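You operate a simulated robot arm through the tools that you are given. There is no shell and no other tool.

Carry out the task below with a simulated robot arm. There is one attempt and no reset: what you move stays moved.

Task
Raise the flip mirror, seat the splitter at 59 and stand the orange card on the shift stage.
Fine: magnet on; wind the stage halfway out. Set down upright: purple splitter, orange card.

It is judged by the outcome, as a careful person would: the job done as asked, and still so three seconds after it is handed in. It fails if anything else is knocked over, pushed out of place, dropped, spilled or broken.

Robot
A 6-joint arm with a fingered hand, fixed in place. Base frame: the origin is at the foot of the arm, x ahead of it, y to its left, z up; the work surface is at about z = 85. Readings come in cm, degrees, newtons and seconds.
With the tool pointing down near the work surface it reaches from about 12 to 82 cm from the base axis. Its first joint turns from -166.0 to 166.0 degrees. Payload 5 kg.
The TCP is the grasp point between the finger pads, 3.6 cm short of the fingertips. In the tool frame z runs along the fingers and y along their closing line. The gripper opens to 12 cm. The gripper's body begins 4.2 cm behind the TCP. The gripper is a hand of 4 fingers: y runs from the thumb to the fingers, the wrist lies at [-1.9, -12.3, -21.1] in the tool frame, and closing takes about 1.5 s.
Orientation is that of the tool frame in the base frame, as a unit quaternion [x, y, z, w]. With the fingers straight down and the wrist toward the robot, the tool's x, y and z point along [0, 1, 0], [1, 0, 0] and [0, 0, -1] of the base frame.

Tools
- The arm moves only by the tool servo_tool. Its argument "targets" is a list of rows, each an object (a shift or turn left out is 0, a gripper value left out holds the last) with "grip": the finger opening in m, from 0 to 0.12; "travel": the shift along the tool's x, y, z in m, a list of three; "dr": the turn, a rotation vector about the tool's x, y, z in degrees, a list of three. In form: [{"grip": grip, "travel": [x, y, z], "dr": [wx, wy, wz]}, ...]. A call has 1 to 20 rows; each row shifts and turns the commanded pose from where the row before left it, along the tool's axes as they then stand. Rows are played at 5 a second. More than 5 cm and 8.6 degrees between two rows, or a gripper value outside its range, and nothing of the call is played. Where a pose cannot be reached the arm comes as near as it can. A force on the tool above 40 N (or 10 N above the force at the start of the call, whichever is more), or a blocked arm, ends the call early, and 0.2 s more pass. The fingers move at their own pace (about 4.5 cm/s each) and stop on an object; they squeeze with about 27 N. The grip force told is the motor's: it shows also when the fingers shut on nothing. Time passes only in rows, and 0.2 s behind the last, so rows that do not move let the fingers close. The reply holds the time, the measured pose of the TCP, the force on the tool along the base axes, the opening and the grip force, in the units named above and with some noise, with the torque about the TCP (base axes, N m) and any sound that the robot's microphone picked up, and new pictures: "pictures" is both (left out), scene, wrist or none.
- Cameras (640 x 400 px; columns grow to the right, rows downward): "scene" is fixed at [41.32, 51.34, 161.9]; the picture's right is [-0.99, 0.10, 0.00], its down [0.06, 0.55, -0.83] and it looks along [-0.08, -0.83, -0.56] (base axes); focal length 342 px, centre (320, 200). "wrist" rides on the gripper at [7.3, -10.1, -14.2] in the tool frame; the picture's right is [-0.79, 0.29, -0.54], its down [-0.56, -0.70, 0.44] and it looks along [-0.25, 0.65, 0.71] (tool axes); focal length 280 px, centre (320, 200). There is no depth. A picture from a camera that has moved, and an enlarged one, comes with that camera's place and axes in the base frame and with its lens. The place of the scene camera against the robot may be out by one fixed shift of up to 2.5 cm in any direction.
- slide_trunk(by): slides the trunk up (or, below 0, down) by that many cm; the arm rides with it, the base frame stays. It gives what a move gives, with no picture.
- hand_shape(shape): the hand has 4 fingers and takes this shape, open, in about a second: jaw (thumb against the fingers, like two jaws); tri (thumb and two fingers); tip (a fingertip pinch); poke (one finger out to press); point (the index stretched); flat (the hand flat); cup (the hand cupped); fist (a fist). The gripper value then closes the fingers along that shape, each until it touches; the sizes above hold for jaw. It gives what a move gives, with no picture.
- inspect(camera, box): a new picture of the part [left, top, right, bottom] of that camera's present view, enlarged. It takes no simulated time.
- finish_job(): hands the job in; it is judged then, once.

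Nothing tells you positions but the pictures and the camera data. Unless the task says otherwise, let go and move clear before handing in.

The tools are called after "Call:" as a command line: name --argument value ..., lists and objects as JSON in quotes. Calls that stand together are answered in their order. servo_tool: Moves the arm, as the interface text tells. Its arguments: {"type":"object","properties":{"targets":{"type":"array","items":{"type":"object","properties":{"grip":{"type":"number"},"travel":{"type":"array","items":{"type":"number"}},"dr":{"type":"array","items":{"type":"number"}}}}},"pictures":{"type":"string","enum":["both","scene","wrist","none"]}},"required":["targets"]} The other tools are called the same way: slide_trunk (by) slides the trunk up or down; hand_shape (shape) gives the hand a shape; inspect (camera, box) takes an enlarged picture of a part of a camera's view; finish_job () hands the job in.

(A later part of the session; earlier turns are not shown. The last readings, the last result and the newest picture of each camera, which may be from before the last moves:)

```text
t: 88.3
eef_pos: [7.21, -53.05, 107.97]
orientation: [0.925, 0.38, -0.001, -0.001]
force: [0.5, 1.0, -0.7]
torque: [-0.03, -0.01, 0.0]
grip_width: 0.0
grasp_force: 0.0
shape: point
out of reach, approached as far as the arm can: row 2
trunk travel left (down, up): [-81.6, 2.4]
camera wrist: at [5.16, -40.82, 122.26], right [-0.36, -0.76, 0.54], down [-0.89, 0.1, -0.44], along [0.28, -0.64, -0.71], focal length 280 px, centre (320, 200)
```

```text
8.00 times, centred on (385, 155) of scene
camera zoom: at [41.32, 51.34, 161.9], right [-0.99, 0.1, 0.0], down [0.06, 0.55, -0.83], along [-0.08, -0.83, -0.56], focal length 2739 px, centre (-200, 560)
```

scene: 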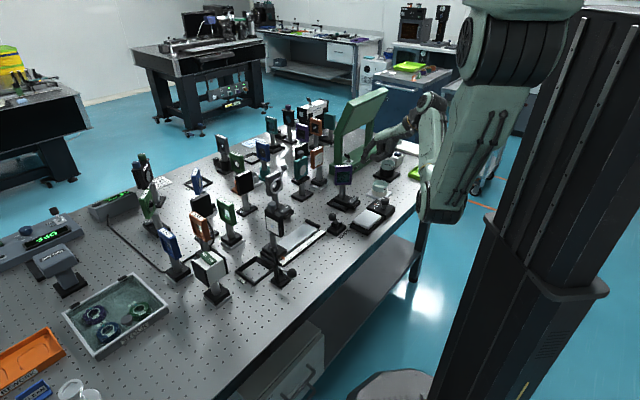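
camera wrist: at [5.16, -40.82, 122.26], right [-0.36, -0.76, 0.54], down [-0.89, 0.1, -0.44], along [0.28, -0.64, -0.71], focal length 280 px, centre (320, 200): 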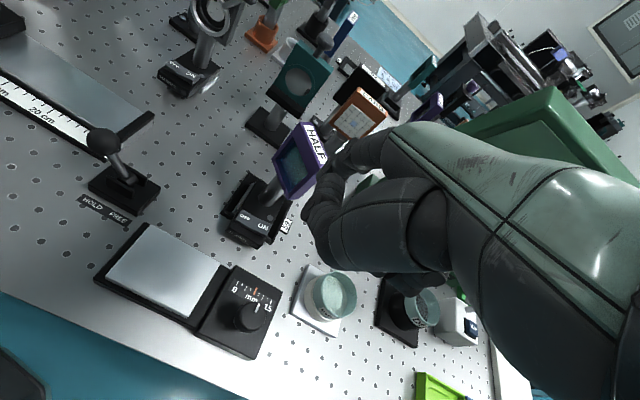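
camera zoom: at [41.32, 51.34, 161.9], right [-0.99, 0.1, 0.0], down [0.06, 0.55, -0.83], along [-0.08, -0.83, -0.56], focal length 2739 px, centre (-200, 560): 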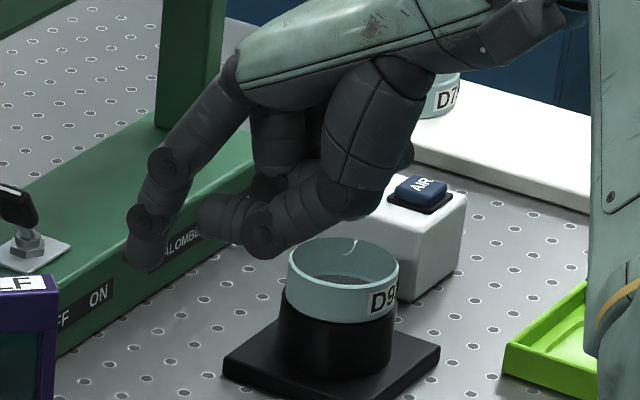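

The pointing index tip is about 7.2 cm ahead, 2.1 cm to the side and 2.7 cm below the TCP. I'll lower and bring the tip above the ON end of the rocker, then check.

Call:
servo_tool --targets '[{"travel": [0, 0, 0.02]}, {"travel": [0, 0, 0.02]}, {"travel": [0, 0, 0.02]}, {"travel": [0, 0, 0.02]}, {"travel": [-0.0034, 0.0136, 0]}, {"travel": [-0.0034, 0.0136, 0]}, {"travel": [0, 0, 0.02]}, {"travel": [0, 0, 0.015]}, {"travel": [0, 0, 0]}]'

Call:
inspect --camera "wrist" --box '[200, 140, 360, 300]'

Call:
inspect --camera "scene" --box '[330, 160, 400, 220]'

```text
t: 90.3
eef_pos: [8.53, -55.37, 96.64]
orientation: [0.924, 0.381, 0.0, 0.0]
force: [-0.2, 0.1, -0.3]
torque: [0.01, 0.03, -0.04]
grip_width: 0.0
grasp_force: 0.1
shape: point
trunk travel left (down, up): [-81.6, 2.4]
camera wrist: at [6.54, -43.17, 110.84], right [-0.36, -0.76, 0.54], down [-0.89, 0.1, -0.44], along [0.28, -0.64, -0.71], focal length 280 px, centre (320, 200)
```

scene: 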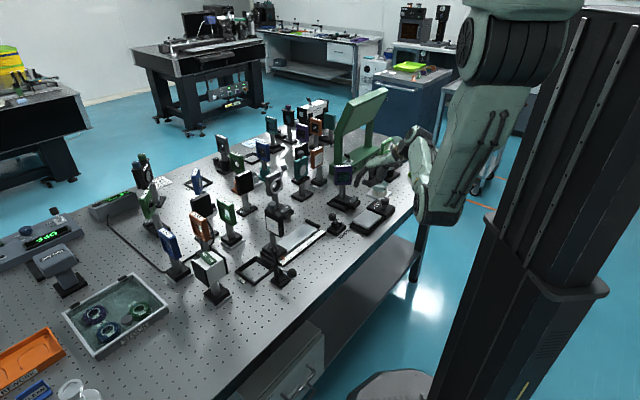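
wrist: 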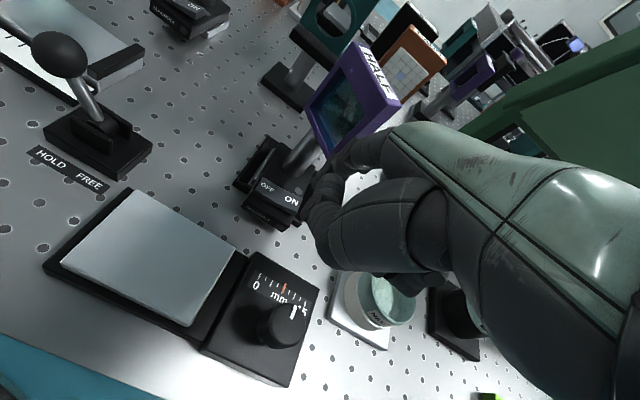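

```text
2.50 times, centred on (280, 220) of wrist
camera zoom: at [6.54, -43.17, 110.84], right [-0.36, -0.76, 0.54], down [-0.89, 0.1, -0.44], along [0.28, -0.64, -0.71], focal length 701 px, centre (420, 150)
```

zoom: 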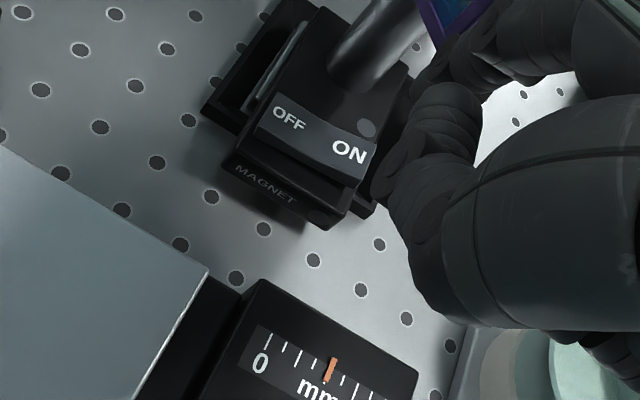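

```text
6.67 times, centred on (365, 190) of scene
camera zoom: at [41.32, 51.34, 161.9], right [-0.99, 0.1, 0.0], down [0.06, 0.55, -0.83], along [-0.08, -0.83, -0.56], focal length 2282 px, centre (20, 267)
```

zoom: 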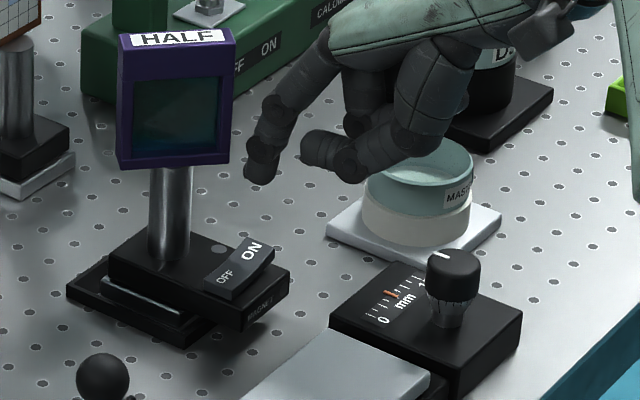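

The tip is above the ON half. Lower to about 1 cm above and check again.

Call:
servo_tool --targets '[{"travel": [0, 0, 0.015]}, {"travel": [0, 0, 0.012]}, {"travel": [0, 0, 0.01]}, {"travel": [0, 0, 0]}]' --pictures "none"

Call:
inspect --camera "wrist" --box '[240, 160, 360, 280]'

Call:
inspect --camera "scene" --box '[335, 180, 385, 215]'

```text
t: 91.3
eef_pos: [8.51, -55.5, 92.85]
orientation: [0.924, 0.382, 0.0, -0.001]
force: [-0.8, -0.3, -0.7]
torque: [0.01, -0.02, 0.01]
grip_width: 0.02
grasp_force: 0.1
shape: point
trunk travel left (down, up): [-81.6, 2.4]
```

```text
3.33 times, centred on (300, 220) of wrist
camera zoom: at [6.54, -43.18, 107.08], right [-0.36, -0.76, 0.54], down [-0.89, 0.1, -0.44], along [0.28, -0.64, -0.71], focal length 935 px, centre (387, 133)
```

zoom: 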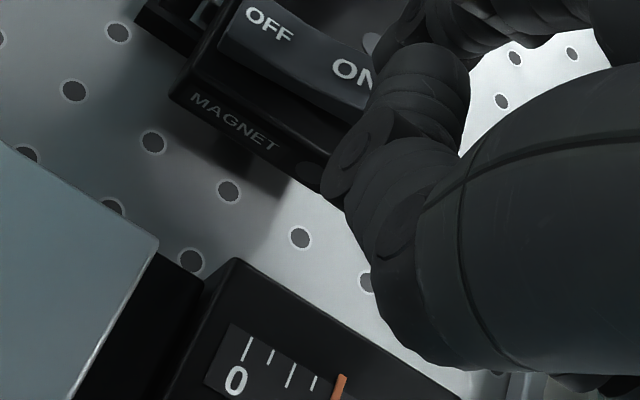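

```text
11.43 times, centred on (360, 198) of scene
camera zoom: at [41.32, 51.34, 161.9], right [-0.99, 0.1, 0.0], down [0.06, 0.55, -0.83], along [-0.08, -0.83, -0.56], focal length 3912 px, centre (-137, 229)
```

zoom: 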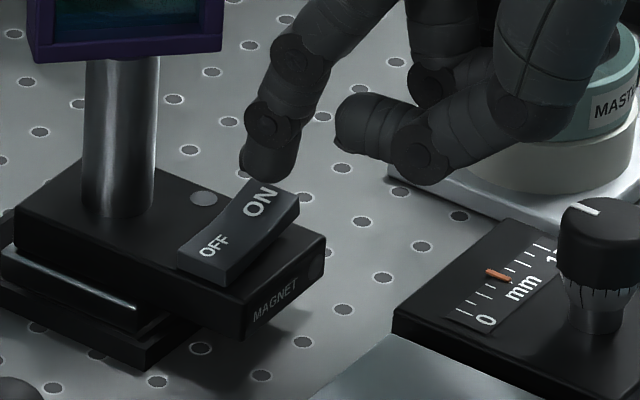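

Call:
servo_tool --targets '[{"travel": [0, 0, 0.004]}, {"travel": [0, 0, 0.003]}, {"travel": [0, 0, 0]}]' --pictures "none"

Call:
inspect --camera "scene" --box '[335, 180, 385, 215]'

```text
t: 92.1
eef_pos: [8.64, -55.51, 92.22]
orientation: [0.925, 0.38, 0.0, 0.0]
force: [-0.2, -1.6, 1.2]
torque: [-0.07, -0.05, -0.07]
grip_width: 11.53
grasp_force: 0.1
shape: point
trunk travel left (down, up): [-81.6, 2.4]
```

```text
11.43 times, centred on (360, 198) of scene
camera zoom: at [41.32, 51.34, 161.9], right [-0.99, 0.1, 0.0], down [0.06, 0.55, -0.83], along [-0.08, -0.83, -0.56], focal length 3912 px, centre (-137, 229)
```

zoom: 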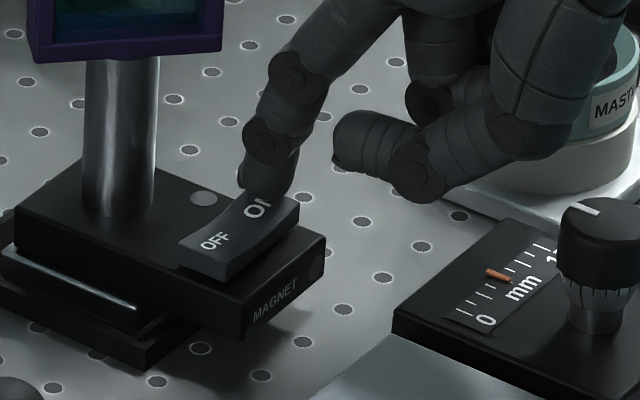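

Call:
servo_tool --targets '[{"travel": [0, 0, 0.003]}, {"travel": [0, 0, 0.003]}, {"travel": [0, 0, 0]}]' --pictures "none"

Call:
inspect --camera "scene" --box '[335, 180, 385, 215]'

```text
t: 92.9
eef_pos: [8.52, -55.44, 91.72]
orientation: [0.924, 0.381, 0.0, 0.001]
force: [-1.1, 0.8, 7.1]
torque: [-0.28, -0.48, -0.02]
grip_width: 0.02
grasp_force: 0.1
shape: point
trunk travel left (down, up): [-81.6, 2.4]
```

```text
11.43 times, centred on (360, 198) of scene
camera zoom: at [41.32, 51.34, 161.9], right [-0.99, 0.1, 0.0], down [0.06, 0.55, -0.83], along [-0.08, -0.83, -0.56], focal length 3912 px, centre (-137, 229)
```

zoom: 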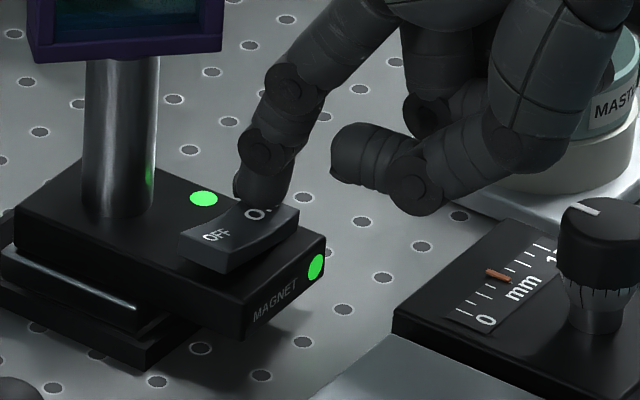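

The magnet indicator lit green — it's ON. Lift straight off and verify it stays.

Call:
servo_tool --targets '[{"travel": [0, 0, -0.005]}, {"travel": [0, 0, -0.015]}, {"travel": [0, 0, -0.02]}, {"travel": [0, -0.01, -0.03]}, {"travel": [0, -0.02, -0.03]}, {"travel": [0, -0.02, -0.03]}]'

Call:
inspect --camera "scene" --box '[320, 155, 385, 215]'

Call:
inspect --camera "wrist" --box '[180, 140, 340, 280]'

```text
t: 94.3
eef_pos: [5.02, -51.97, 104.46]
orientation: [0.925, 0.381, -0.001, 0.0]
force: [0.4, -0.5, -0.5]
torque: [-0.01, 0.03, -0.02]
grip_width: 0.0
grasp_force: 0.1
shape: point
trunk travel left (down, up): [-81.6, 2.4]
camera wrist: at [3.09, -39.56, 118.69], right [-0.36, -0.76, 0.54], down [-0.89, 0.1, -0.44], along [0.28, -0.64, -0.71], focal length 280 px, centre (320, 200)
```

scene: 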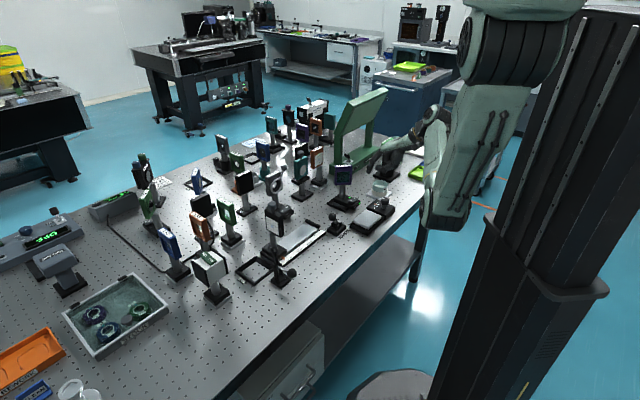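
wrist: 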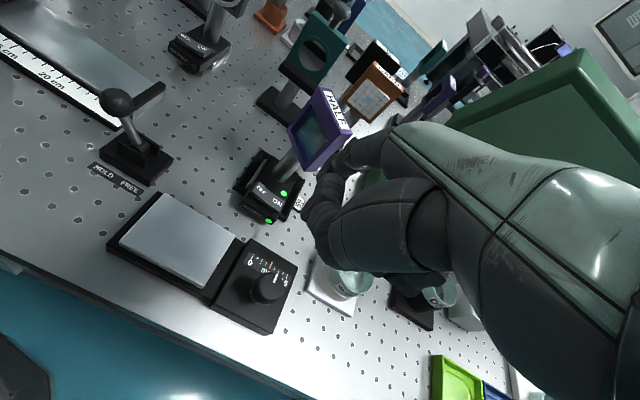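

```text
6.67 times, centred on (352, 185) of scene
camera zoom: at [41.32, 51.34, 161.9], right [-0.99, 0.1, 0.0], down [0.06, 0.55, -0.83], along [-0.08, -0.83, -0.56], focal length 2282 px, centre (103, 300)
```

zoom: 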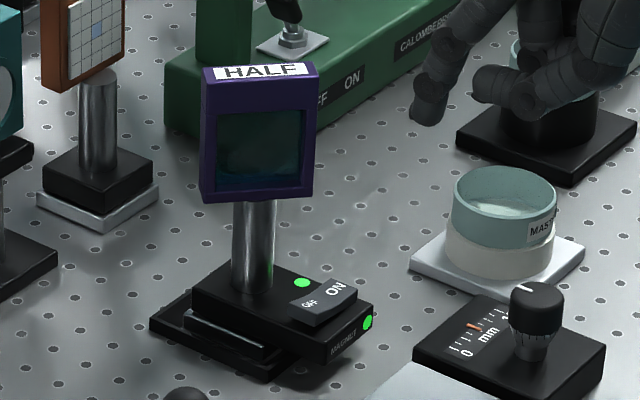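

```text
2.86 times, centred on (260, 210) of wrist
camera zoom: at [3.09, -39.56, 118.69], right [-0.36, -0.76, 0.54], down [-0.89, 0.1, -0.44], along [0.28, -0.64, -0.71], focal length 801 px, centre (491, 171)
```

zoom: 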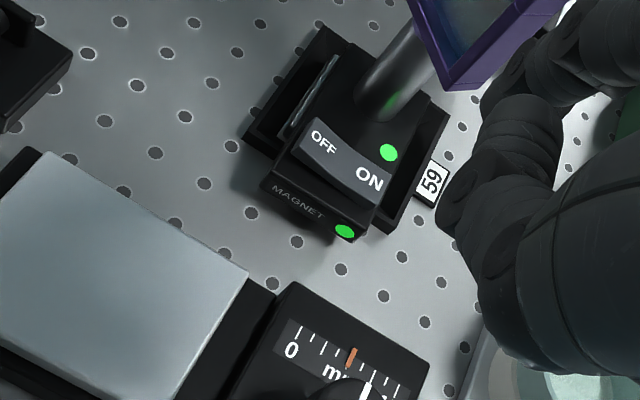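

Magnet is on and the splitter is stable. Now the orange card: I'll switch to the jaw shape, raise, and move over past the splitter toward the card.

Call:
hand_shape --shape "jaw"

Call:
servo_tool --targets '[{"grip": 0.065, "travel": [0, 0, -0.02]}, {"travel": [0, 0, -0.02]}, {"travel": [0, 0, -0.015]}, {"travel": [0, 0, 0]}, {"travel": [0, 0, 0]}]'

```text
t: 95.2
eef_pos: [5.19, -52.02, 104.45]
orientation: [0.925, 0.381, 0.0, -0.001]
force: [0.0, 0.2, 0.8]
torque: [0.0, 0.01, -0.01]
grip_width: 11.96
grasp_force: 0.2
shape: jaw
trunk travel left (down, up): [-81.6, 2.4]
```

```text
t: 96.4
eef_pos: [5.11, -51.73, 110.11]
orientation: [0.925, 0.381, 0.0, 0.0]
force: [0.2, 0.6, 0.6]
torque: [-0.01, 0.01, 0.04]
grip_width: 6.53
grasp_force: 0.1
shape: jaw
trunk travel left (down, up): [-81.6, 2.4]
camera wrist: at [3.14, -39.57, 124.28], right [-0.36, -0.76, 0.54], down [-0.89, 0.1, -0.44], along [0.28, -0.64, -0.71], focal length 280 px, centre (320, 200)
```

scene: 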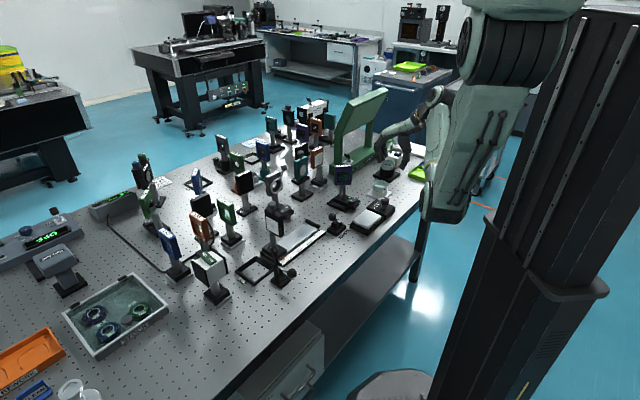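
wrist: 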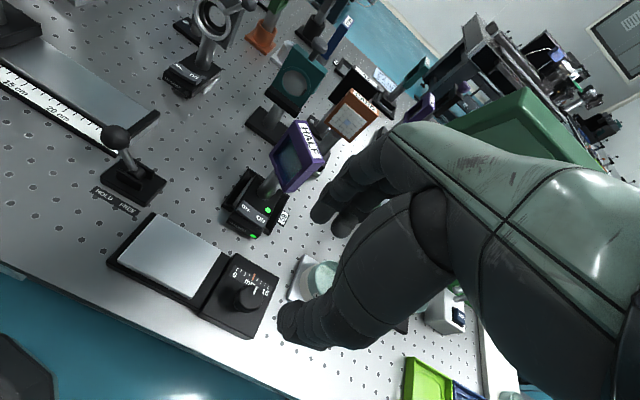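

Call:
inspect --camera "wrist" --box '[90, 190, 290, 370]'

Call:
inspect --camera "scene" --box '[345, 180, 405, 240]'

Call:
inspect --camera "scene" --box '[285, 130, 345, 200]'

```text
2.22 times, centred on (190, 280) of wrist
camera zoom: at [3.14, -39.57, 124.28], right [-0.36, -0.76, 0.54], down [-0.89, 0.1, -0.44], along [0.28, -0.64, -0.71], focal length 623 px, centre (609, 22)
```

zoom: 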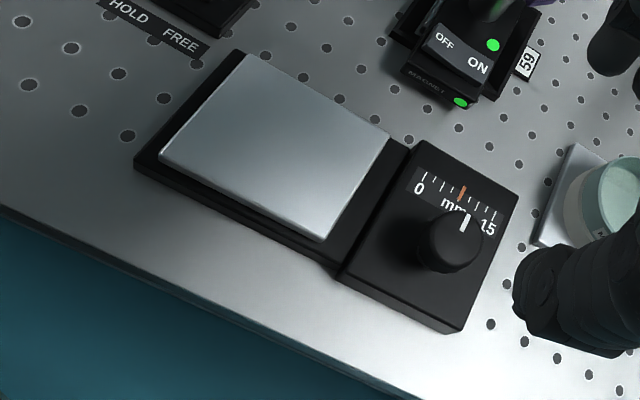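

```text
6.67 times, centred on (375, 210) of scene
camera zoom: at [41.32, 51.34, 161.9], right [-0.99, 0.1, 0.0], down [0.06, 0.55, -0.83], along [-0.08, -0.83, -0.56], focal length 2282 px, centre (-47, 133)
```

zoom: 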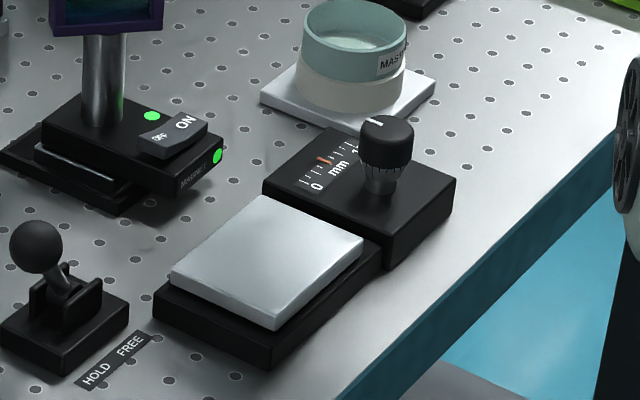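

```text
5.71 times, centred on (315, 165) of scene
camera zoom: at [41.32, 51.34, 161.9], right [-0.99, 0.1, 0.0], down [0.06, 0.55, -0.83], along [-0.08, -0.83, -0.56], focal length 1956 px, centre (349, 400)
```

zoom: 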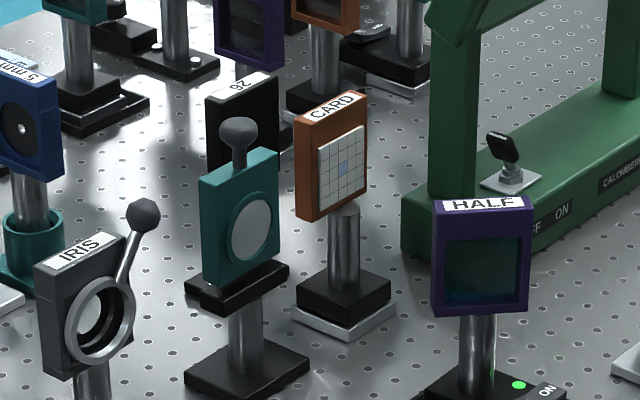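

The stage plate is 9.0×6.6 cm centred at (13.0,-47.05), top z≈87.8. The card stands at about (28.0,-76.8), top z≈102. I'll fly over the splitter toward the card.

Call:
servo_tool --targets '[{"travel": [-0.002, 0.034, 0]}, {"travel": [-0.002, 0.034, 0]}, {"travel": [-0.002, 0.034, 0]}, {"travel": [-0.002, 0.034, 0]}, {"travel": [-0.002, 0.034, 0]}, {"travel": [-0.002, 0.034, 0]}, {"travel": [-0.002, 0.034, 0]}, {"travel": [-0.001, 0.034, 0]}]'

Call:
inspect --camera "scene" --box '[280, 90, 380, 200]'

Call:
inspect --camera "wrist" --box '[180, 100, 420, 300]'

```text
t: 98.2
eef_pos: [23.16, -72.4, 109.89]
orientation: [0.925, 0.38, 0.0, -0.001]
force: [-0.6, 0.7, 0.9]
torque: [-0.02, 0.02, -0.03]
grip_width: 6.52
grasp_force: 0.0
shape: jaw
trunk travel left (down, up): [-81.6, 2.4]
camera wrist: at [21.2, -60.05, 124.09], right [-0.36, -0.76, 0.54], down [-0.89, 0.1, -0.44], along [0.28, -0.64, -0.72], focal length 280 px, centre (320, 200)
```

scene: 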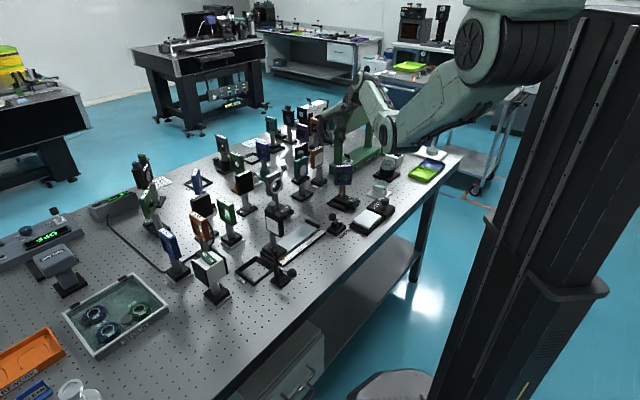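
wrist: 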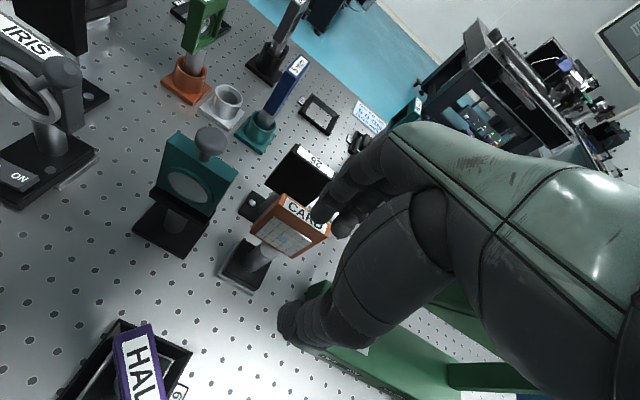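

```text
3.64 times, centred on (330, 145) of scene
camera zoom: at [41.32, 51.34, 161.9], right [-0.99, 0.1, 0.0], down [0.06, 0.55, -0.83], along [-0.08, -0.83, -0.56], focal length 1245 px, centre (284, 400)
```

zoom: 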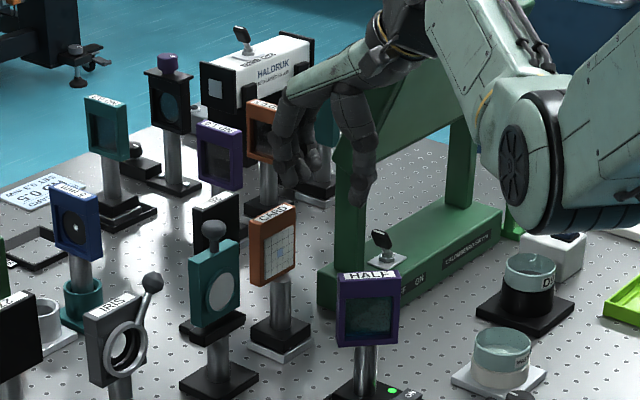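

```text
2.00 times, centred on (300, 200) of wrist
camera zoom: at [21.2, -60.05, 124.09], right [-0.36, -0.76, 0.54], down [-0.89, 0.1, -0.44], along [0.28, -0.64, -0.72], focal length 561 px, centre (360, 200)
```

zoom: 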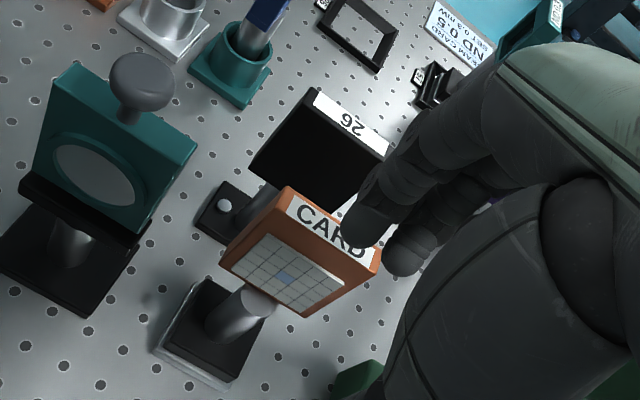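

Card centre is at about (28.3,-77.0). Narrow the opening to 5 cm and move above it, watching reach.

Call:
servo_tool --targets '[{"grip": 0.05, "travel": [0.001, 0.02, 0]}, {"travel": [0.001, 0.02, 0]}, {"travel": [0.001, 0.015, 0]}, {"travel": [0.001, 0.0135, 0]}, {"travel": [0, 0, 0]}]'

Call:
inspect --camera "scene" --box '[280, 90, 380, 200]'

Call:
inspect --camera "wrist" --box '[200, 120, 400, 320]'

```text
t: 99.4
eef_pos: [28.29, -76.92, 110.14]
orientation: [0.925, 0.381, 0.001, 0.0]
force: [0.1, -0.2, -0.6]
torque: [0.03, -0.02, -0.01]
grip_width: 5.04
grasp_force: 0.2
shape: jaw
trunk travel left (down, up): [-81.6, 2.4]
camera wrist: at [26.24, -64.62, 124.25], right [-0.36, -0.76, 0.54], down [-0.89, 0.1, -0.44], along [0.28, -0.64, -0.71], focal length 280 px, centre (320, 200)
```

scene: 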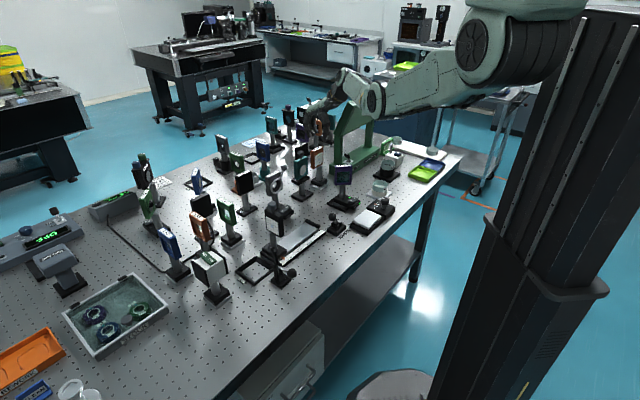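
wrist: 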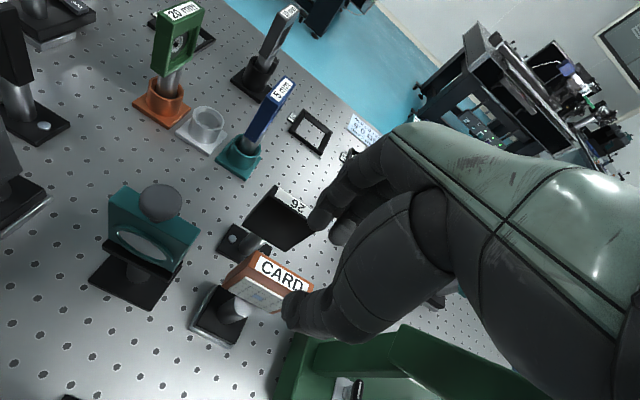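

```text
3.64 times, centred on (330, 145) of scene
camera zoom: at [41.32, 51.34, 161.9], right [-0.99, 0.1, 0.0], down [0.06, 0.55, -0.83], along [-0.08, -0.83, -0.56], focal length 1245 px, centre (284, 400)
```

zoom: 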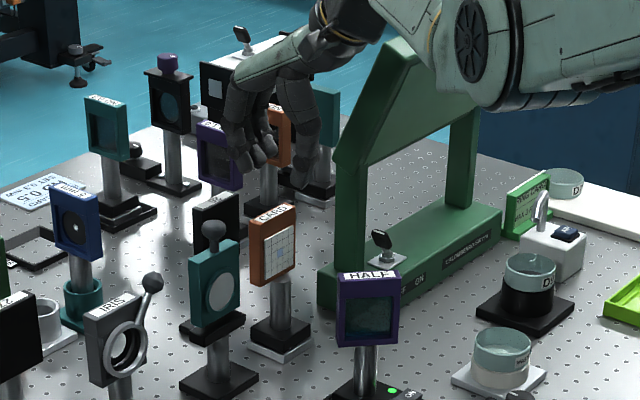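

```text
2.00 times, centred on (300, 220) of wrist
camera zoom: at [26.24, -64.62, 124.25], right [-0.36, -0.76, 0.54], down [-0.89, 0.1, -0.44], along [0.28, -0.64, -0.71], focal length 561 px, centre (360, 160)
```

zoom: 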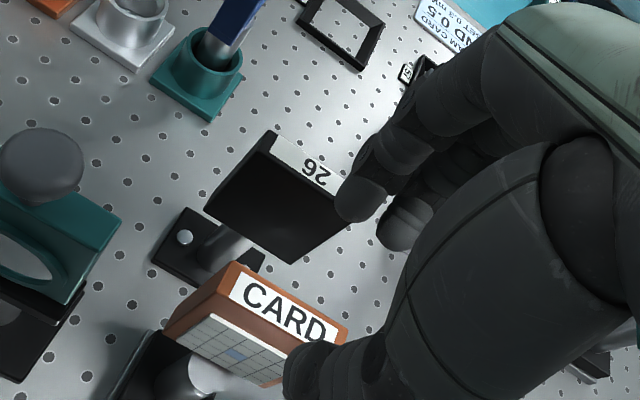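

Reach is fine. Shift 0.3 cm forward and descend in stages around the card.

Call:
servo_tool --targets '[{"travel": [0, 0.003, 0.015]}, {"travel": [0, 0, 0.015]}, {"travel": [0, 0, 0.015]}, {"travel": [0, 0, 0.012]}, {"travel": [0, 0, 0]}]'

Call:
inspect --camera "scene" --box '[280, 90, 380, 200]'

Call:
inspect --camera "wrist" --box '[200, 160, 400, 340]'

```text
t: 100.6
eef_pos: [28.11, -76.39, 104.54]
orientation: [0.925, 0.381, 0.0, 0.0]
force: [1.1, -0.4, 0.4]
torque: [0.01, 0.01, 0.02]
grip_width: 5.02
grasp_force: 0.1
shape: jaw
out of reach, approached as far as the arm can: row 3, 4
trunk travel left (down, up): [-81.6, 2.4]
camera wrist: at [26.15, -64.11, 118.82], right [-0.36, -0.76, 0.54], down [-0.89, 0.1, -0.44], along [0.28, -0.64, -0.71], focal length 280 px, centre (320, 200)
```

scene: 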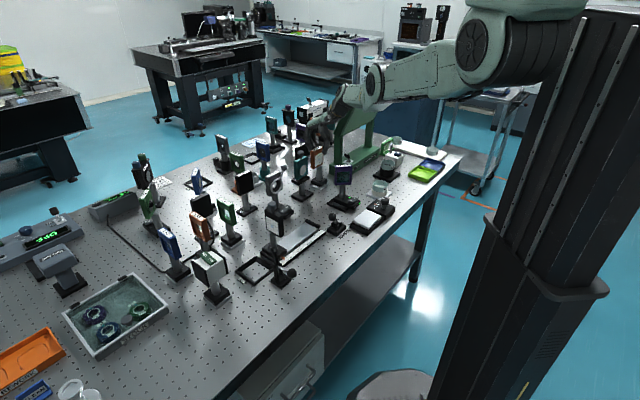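
wrist: 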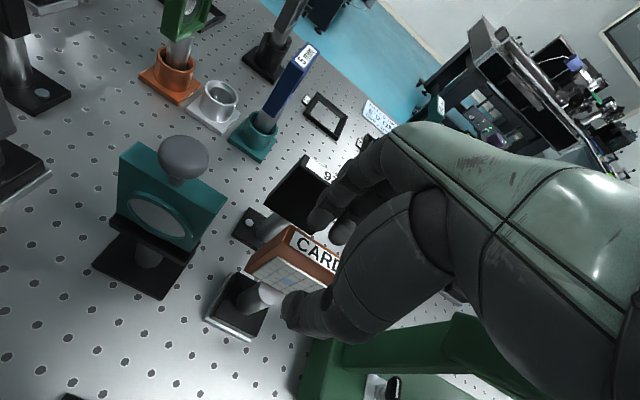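

```text
3.64 times, centred on (330, 145) of scene
camera zoom: at [41.32, 51.34, 161.9], right [-0.99, 0.1, 0.0], down [0.06, 0.55, -0.83], along [-0.08, -0.83, -0.56], focal length 1245 px, centre (284, 400)
```

zoom: 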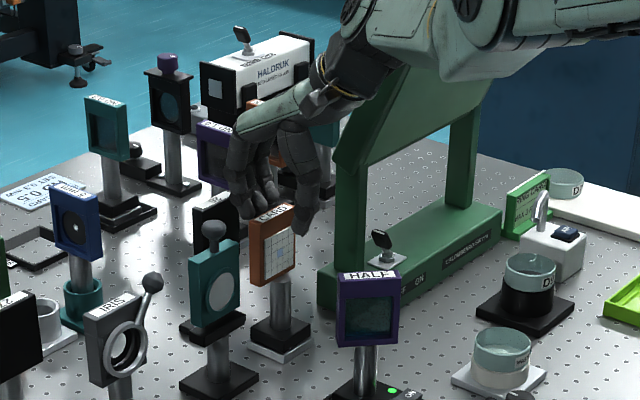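

```text
2.22 times, centred on (300, 250) of wrist
camera zoom: at [26.15, -64.11, 118.82], right [-0.36, -0.76, 0.54], down [-0.89, 0.1, -0.44], along [0.28, -0.64, -0.71], focal length 623 px, centre (364, 89)
```

zoom: 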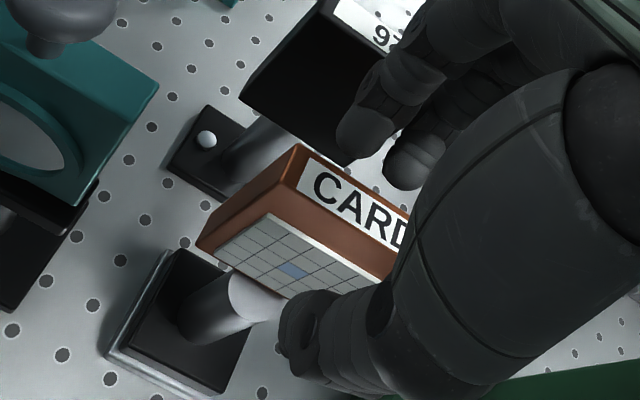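

Reach shrinks when lower because the shoulder is high; I'll go back up to z≈110, centre there, and use the trunk slide to descend straight down.

Call:
servo_tool --targets '[{"travel": [0, 0, -0.02]}, {"travel": [0, 0, -0.02]}, {"travel": [0, 0, -0.016]}, {"travel": [-0.002, 0.005, 0]}, {"travel": [0, 0.004, 0]}, {"travel": [0, 0, 0]}]'

Call:
inspect --camera "wrist" --box '[200, 160, 400, 340]'

```text
t: 102.0
eef_pos: [28.63, -77.09, 110.11]
orientation: [0.925, 0.38, 0.0, 0.0]
force: [-0.6, -0.7, 0.8]
torque: [-0.02, 0.0, 0.01]
grip_width: 5.02
grasp_force: 0.1
shape: jaw
trunk travel left (down, up): [-81.6, 2.4]
camera wrist: at [26.58, -64.83, 124.34], right [-0.36, -0.76, 0.54], down [-0.89, 0.1, -0.44], along [0.28, -0.64, -0.71], focal length 280 px, centre (320, 200)
```

scene: 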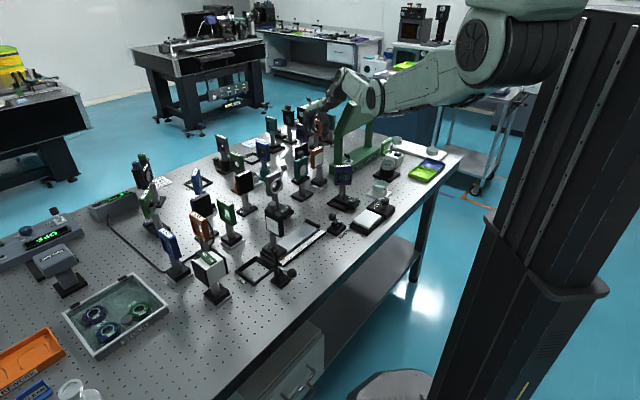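
wrist: 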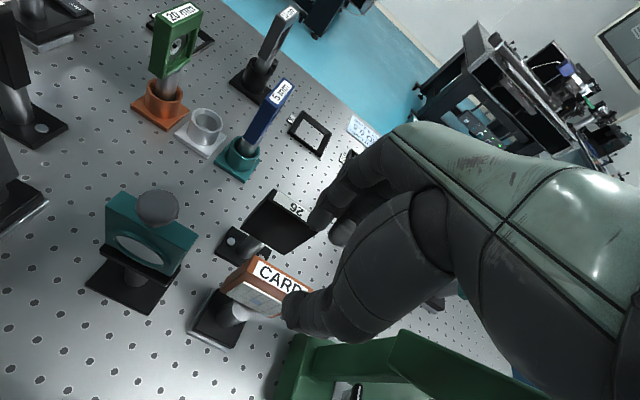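

```text
2.22 times, centred on (300, 250) of wrist
camera zoom: at [26.58, -64.83, 124.34], right [-0.36, -0.76, 0.54], down [-0.89, 0.1, -0.44], along [0.28, -0.64, -0.71], focal length 623 px, centre (364, 89)
```

zoom: 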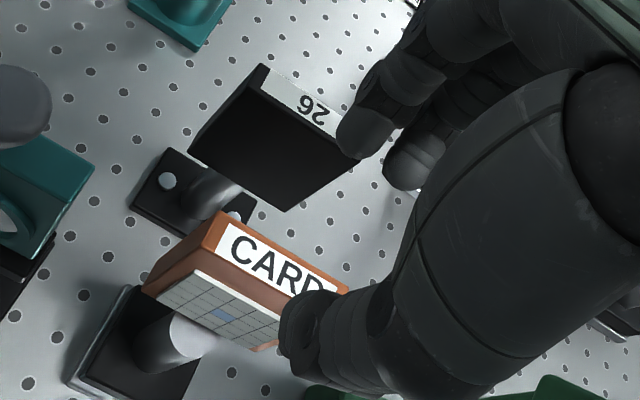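

Centred on the card (28.6,-77.1). Lower the trunk 4 cm first.

Call:
slide_trunk --by -4

Call:
inspect --camera "wrist" --box '[200, 160, 400, 340]'

Call:
inspect --camera "scene" --box '[280, 70, 480, 200]'

```text
t: 102.8
eef_pos: [28.62, -77.18, 106.08]
orientation: [0.925, 0.38, -0.001, 0.0]
force: [-0.2, -0.2, 0.2]
torque: [0.0, 0.02, 0.0]
grip_width: 5.03
grasp_force: 0.1
shape: jaw
trunk travel left (down, up): [-77.6, 6.4]
```

```text
2.22 times, centred on (300, 250) of wrist
camera zoom: at [26.57, -64.82, 120.33], right [-0.36, -0.76, 0.54], down [-0.89, 0.1, -0.44], along [0.28, -0.64, -0.71], focal length 623 px, centre (364, 89)
```

zoom: 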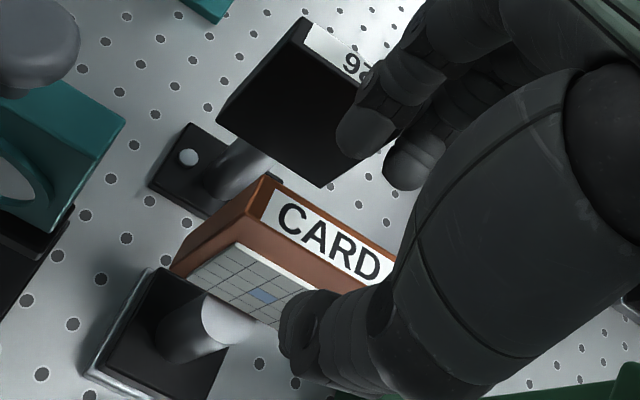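

```text
3.08 times, centred on (380, 135) of scene
camera zoom: at [41.32, 51.34, 161.9], right [-0.99, 0.1, 0.0], down [0.06, 0.55, -0.83], along [-0.08, -0.83, -0.56], focal length 1053 px, centre (135, 400)
```

zoom: 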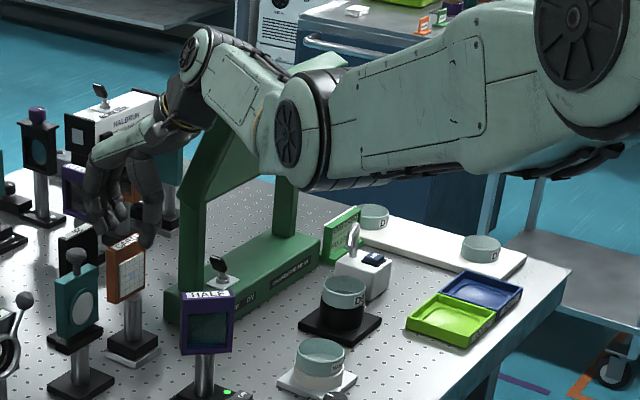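

Call:
slide_trunk --by -3

Call:
inspect --camera "wrist" --box '[200, 160, 400, 340]'

Call:
inspect --camera "scene" --box '[290, 110, 350, 180]'

```text
t: 103.6
eef_pos: [28.59, -76.99, 103.07]
orientation: [0.925, 0.381, -0.001, 0.001]
force: [0.6, -0.4, 0.6]
torque: [-0.01, 0.01, 0.01]
grip_width: 5.0
grasp_force: 0.0
shape: jaw
trunk travel left (down, up): [-74.6, 9.4]
```

```text
2.22 times, centred on (300, 250) of wrist
camera zoom: at [26.56, -64.81, 117.33], right [-0.36, -0.76, 0.54], down [-0.89, 0.1, -0.44], along [0.28, -0.64, -0.71], focal length 623 px, centre (364, 89)
```

zoom: 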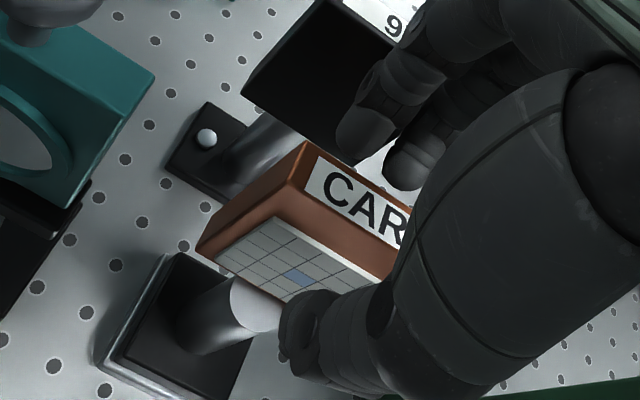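

```text
5.71 times, centred on (320, 145) of scene
camera zoom: at [41.32, 51.34, 161.9], right [-0.99, 0.1, 0.0], down [0.06, 0.55, -0.83], along [-0.08, -0.83, -0.56], focal length 1956 px, centre (320, 514)
```

zoom: 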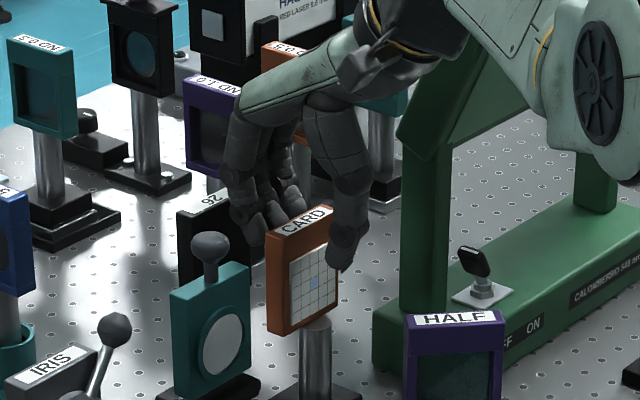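

Call:
slide_trunk --by -2.8

Call:
inspect --camera "wrist" --box '[200, 160, 400, 340]'

Call:
inspect --camera "scene" --box '[290, 110, 350, 180]'

```text
t: 104.3
eef_pos: [28.12, -76.88, 101.03]
orientation: [0.925, 0.38, 0.0, 0.004]
force: [-12.2, 12.1, 22.7]
torque: [-1.47, -0.98, -0.28]
grip_width: 4.81
grasp_force: 0.0
shape: jaw
trunk travel left (down, up): [-71.8, 12.2]
```

```text
2.22 times, centred on (300, 250) of wrist
camera zoom: at [26.16, -64.5, 115.11], right [-0.36, -0.76, 0.55], down [-0.89, 0.1, -0.45], along [0.28, -0.65, -0.71], focal length 623 px, centre (364, 89)
```

zoom: 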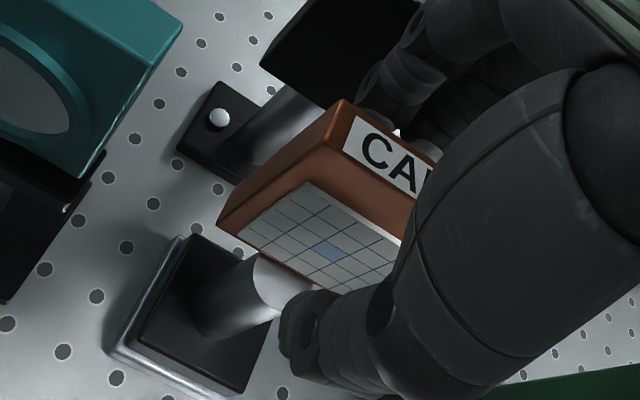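

```text
5.71 times, centred on (320, 145) of scene
camera zoom: at [41.32, 51.34, 161.9], right [-0.99, 0.1, 0.0], down [0.06, 0.55, -0.83], along [-0.08, -0.83, -0.56], focal length 1956 px, centre (320, 514)
```

zoom: 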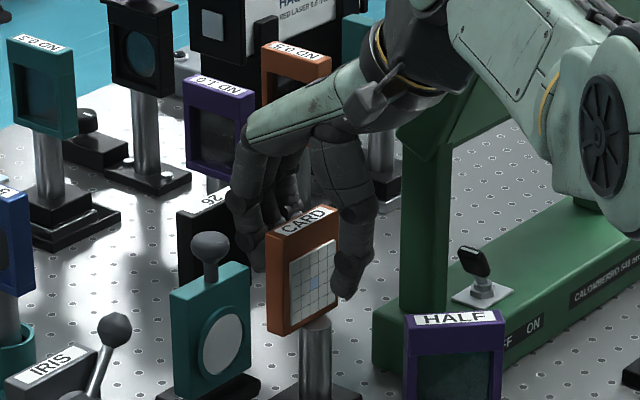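

There's a contact force (22 N up, pushing back), so something under the fingers is touching. Raise immediately and inspect.

Call:
slide_trunk --by 2.8

Call:
inspect --camera "scene" --box '[290, 110, 350, 180]'

Call:
inspect --camera "wrist" --box '[240, 140, 360, 280]'

Call:
inspect --camera "scene" --box '[290, 125, 330, 165]'

```text
t: 105.0
eef_pos: [28.52, -77.07, 103.04]
orientation: [0.925, 0.381, 0.0, 0.0]
force: [-0.3, 0.4, 0.6]
torque: [-0.01, -0.02, -0.02]
grip_width: 5.01
grasp_force: 0.0
shape: jaw
trunk travel left (down, up): [-74.6, 9.4]
```

```text
5.71 times, centred on (320, 145) of scene
camera zoom: at [41.32, 51.34, 161.9], right [-0.99, 0.1, 0.0], down [0.06, 0.55, -0.83], along [-0.08, -0.83, -0.56], focal length 1956 px, centre (320, 514)
```

zoom: 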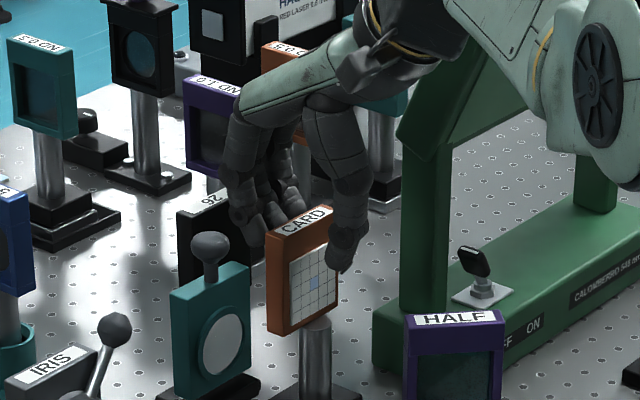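

```text
2.86 times, centred on (300, 210) of wrist
camera zoom: at [26.59, -64.71, 117.3], right [-0.36, -0.76, 0.54], down [-0.89, 0.1, -0.44], along [0.28, -0.64, -0.71], focal length 801 px, centre (377, 171)
```

zoom: 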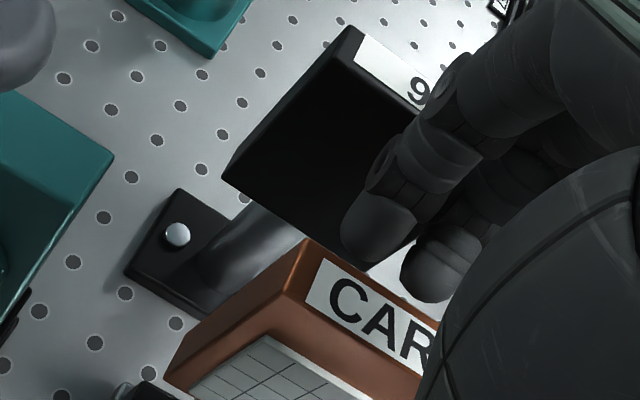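

```text
10.00 times, centred on (310, 145) of scene
camera zoom: at [41.32, 51.34, 161.9], right [-0.99, 0.1, 0.0], down [0.06, 0.55, -0.83], along [-0.08, -0.83, -0.56], focal length 3423 px, centre (420, 750)
```

zoom: 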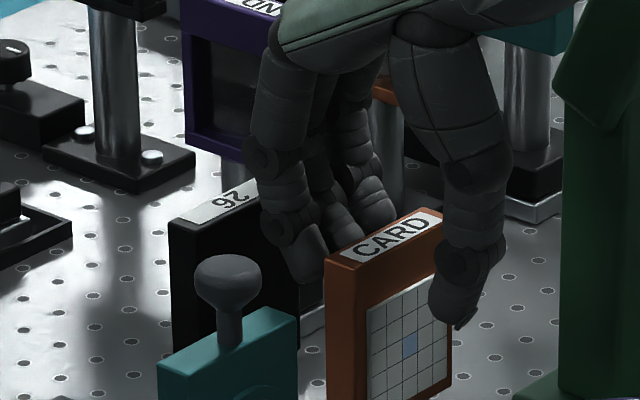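

The index knuckle touched the top of plate 26 behind the card (nothing moved). I'll narrow the opening so the knuckles come in, then lower just slightly with force checks.

Call:
servo_tool --targets '[{"grip": 0.032}, {"grip": 0.032}, {"grip": 0.032}, {"grip": 0.032}]' --pictures "none"

Call:
inspect --camera "scene" --box '[290, 125, 340, 175]'

Call:
inspect --camera "wrist" --box '[220, 140, 380, 300]'

```text
t: 106.0
eef_pos: [28.55, -77.12, 103.14]
orientation: [0.924, 0.382, 0.0, 0.0]
force: [-0.3, -0.3, -0.6]
torque: [-0.01, -0.06, 0.0]
grip_width: 3.25
grasp_force: 0.1
shape: jaw
trunk travel left (down, up): [-74.6, 9.4]
```

```text
8.00 times, centred on (315, 150) of scene
camera zoom: at [41.32, 51.34, 161.9], right [-0.99, 0.1, 0.0], down [0.06, 0.55, -0.83], along [-0.08, -0.83, -0.56], focal length 2739 px, centre (360, 600)
```

zoom: 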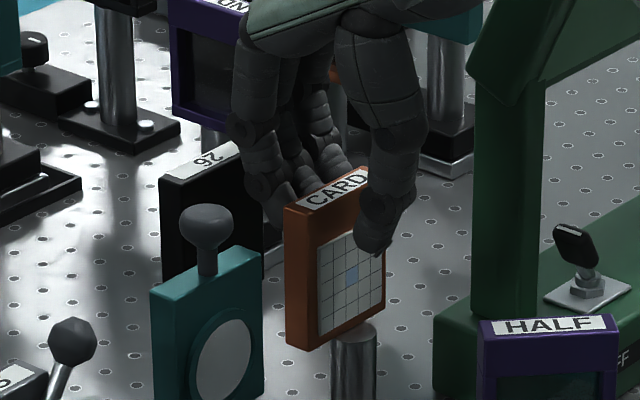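

```text
2.50 times, centred on (300, 220) of wrist
camera zoom: at [26.57, -64.81, 117.33], right [-0.36, -0.76, 0.54], down [-0.89, 0.1, -0.44], along [0.28, -0.64, -0.71], focal length 701 px, centre (370, 150)
```

zoom: 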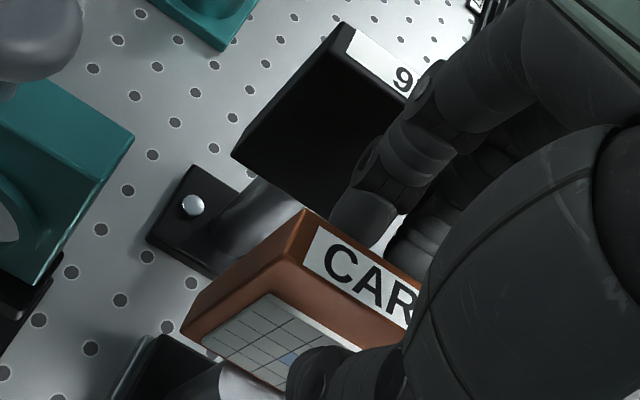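

Call:
slide_trunk --by -0.8

```text
t: 106.6
eef_pos: [28.56, -77.1, 102.29]
orientation: [0.925, 0.381, 0.0, 0.0]
force: [-0.8, -0.2, 0.0]
torque: [-0.02, 0.03, -0.02]
grip_width: 3.24
grasp_force: 0.0
shape: jaw
trunk travel left (down, up): [-73.8, 10.2]
```

Call:
slide_trunk --by -0.7

Call:
inspect --camera "scene" --box '[290, 125, 340, 175]'

Call:
inspect --camera "wrist" --box '[220, 140, 380, 300]'

```text
t: 107.2
eef_pos: [28.54, -77.14, 101.51]
orientation: [0.924, 0.381, 0.0, 0.0]
force: [-0.2, -0.7, -0.2]
torque: [0.0, 0.03, -0.03]
grip_width: 3.22
grasp_force: 0.1
shape: jaw
trunk travel left (down, up): [-73.1, 10.9]
```

```text
8.00 times, centred on (315, 150) of scene
camera zoom: at [41.32, 51.34, 161.9], right [-0.99, 0.1, 0.0], down [0.06, 0.55, -0.83], along [-0.08, -0.83, -0.56], focal length 2739 px, centre (360, 600)
```

zoom: 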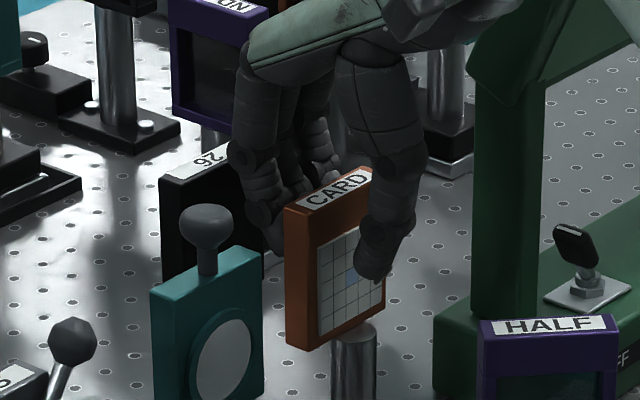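

```text
2.50 times, centred on (300, 220) of wrist
camera zoom: at [26.57, -64.82, 115.81], right [-0.36, -0.76, 0.54], down [-0.89, 0.1, -0.44], along [0.28, -0.64, -0.71], focal length 701 px, centre (370, 150)
```

zoom: 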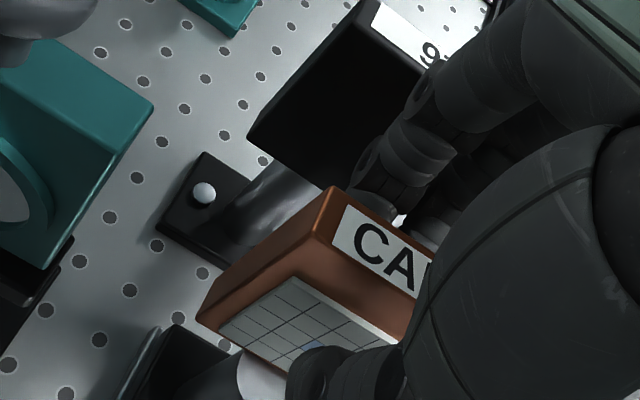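

No contact now; tips are 4 cm below the card's top. Close the grip.

Call:
servo_tool --targets '[{"grip": 0.025}, {"grip": 0.018}, {"grip": 0.01}, {"grip": 0.004}, {"grip": 0.004}, {"grip": 0.004}, {"grip": 0.004}]' --pictures "none"

Call:
inspect --camera "scene" --box '[290, 125, 340, 175]'

Call:
inspect --camera "wrist" --box '[220, 140, 380, 300]'

```text
t: 108.8
eef_pos: [28.48, -77.04, 101.49]
orientation: [0.925, 0.381, 0.001, 0.0]
force: [-0.7, 0.6, -0.4]
torque: [0.03, -0.03, 0.02]
grip_width: 1.37
grasp_force: 26.8
shape: jaw
trunk travel left (down, up): [-73.1, 10.9]
```

```text
8.00 times, centred on (315, 150) of scene
camera zoom: at [41.32, 51.34, 161.9], right [-0.99, 0.1, 0.0], down [0.06, 0.55, -0.83], along [-0.08, -0.83, -0.56], focal length 2739 px, centre (360, 600)
```

zoom: 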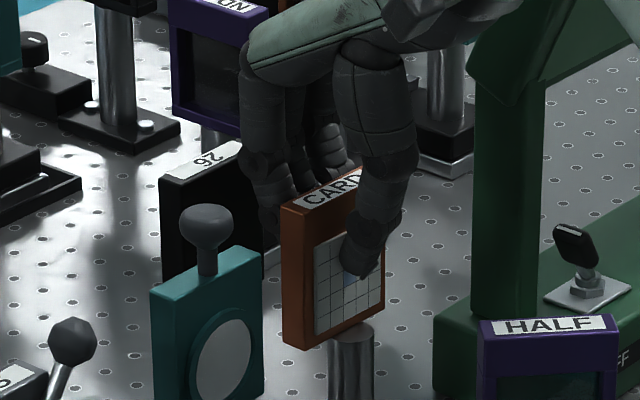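

```text
2.50 times, centred on (300, 220) of wrist
camera zoom: at [26.58, -64.83, 115.8], right [-0.36, -0.76, 0.54], down [-0.89, 0.1, -0.44], along [0.28, -0.64, -0.71], focal length 701 px, centre (370, 150)
```

zoom: 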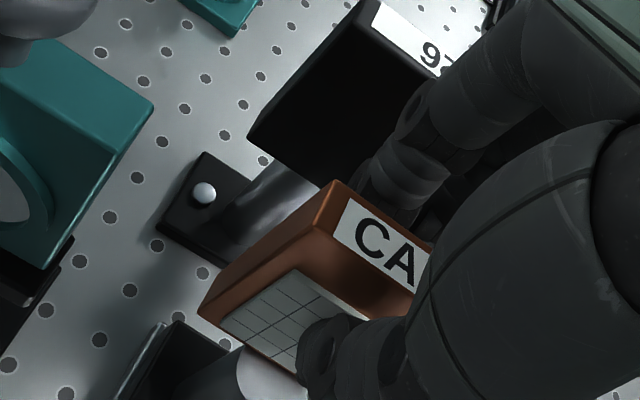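

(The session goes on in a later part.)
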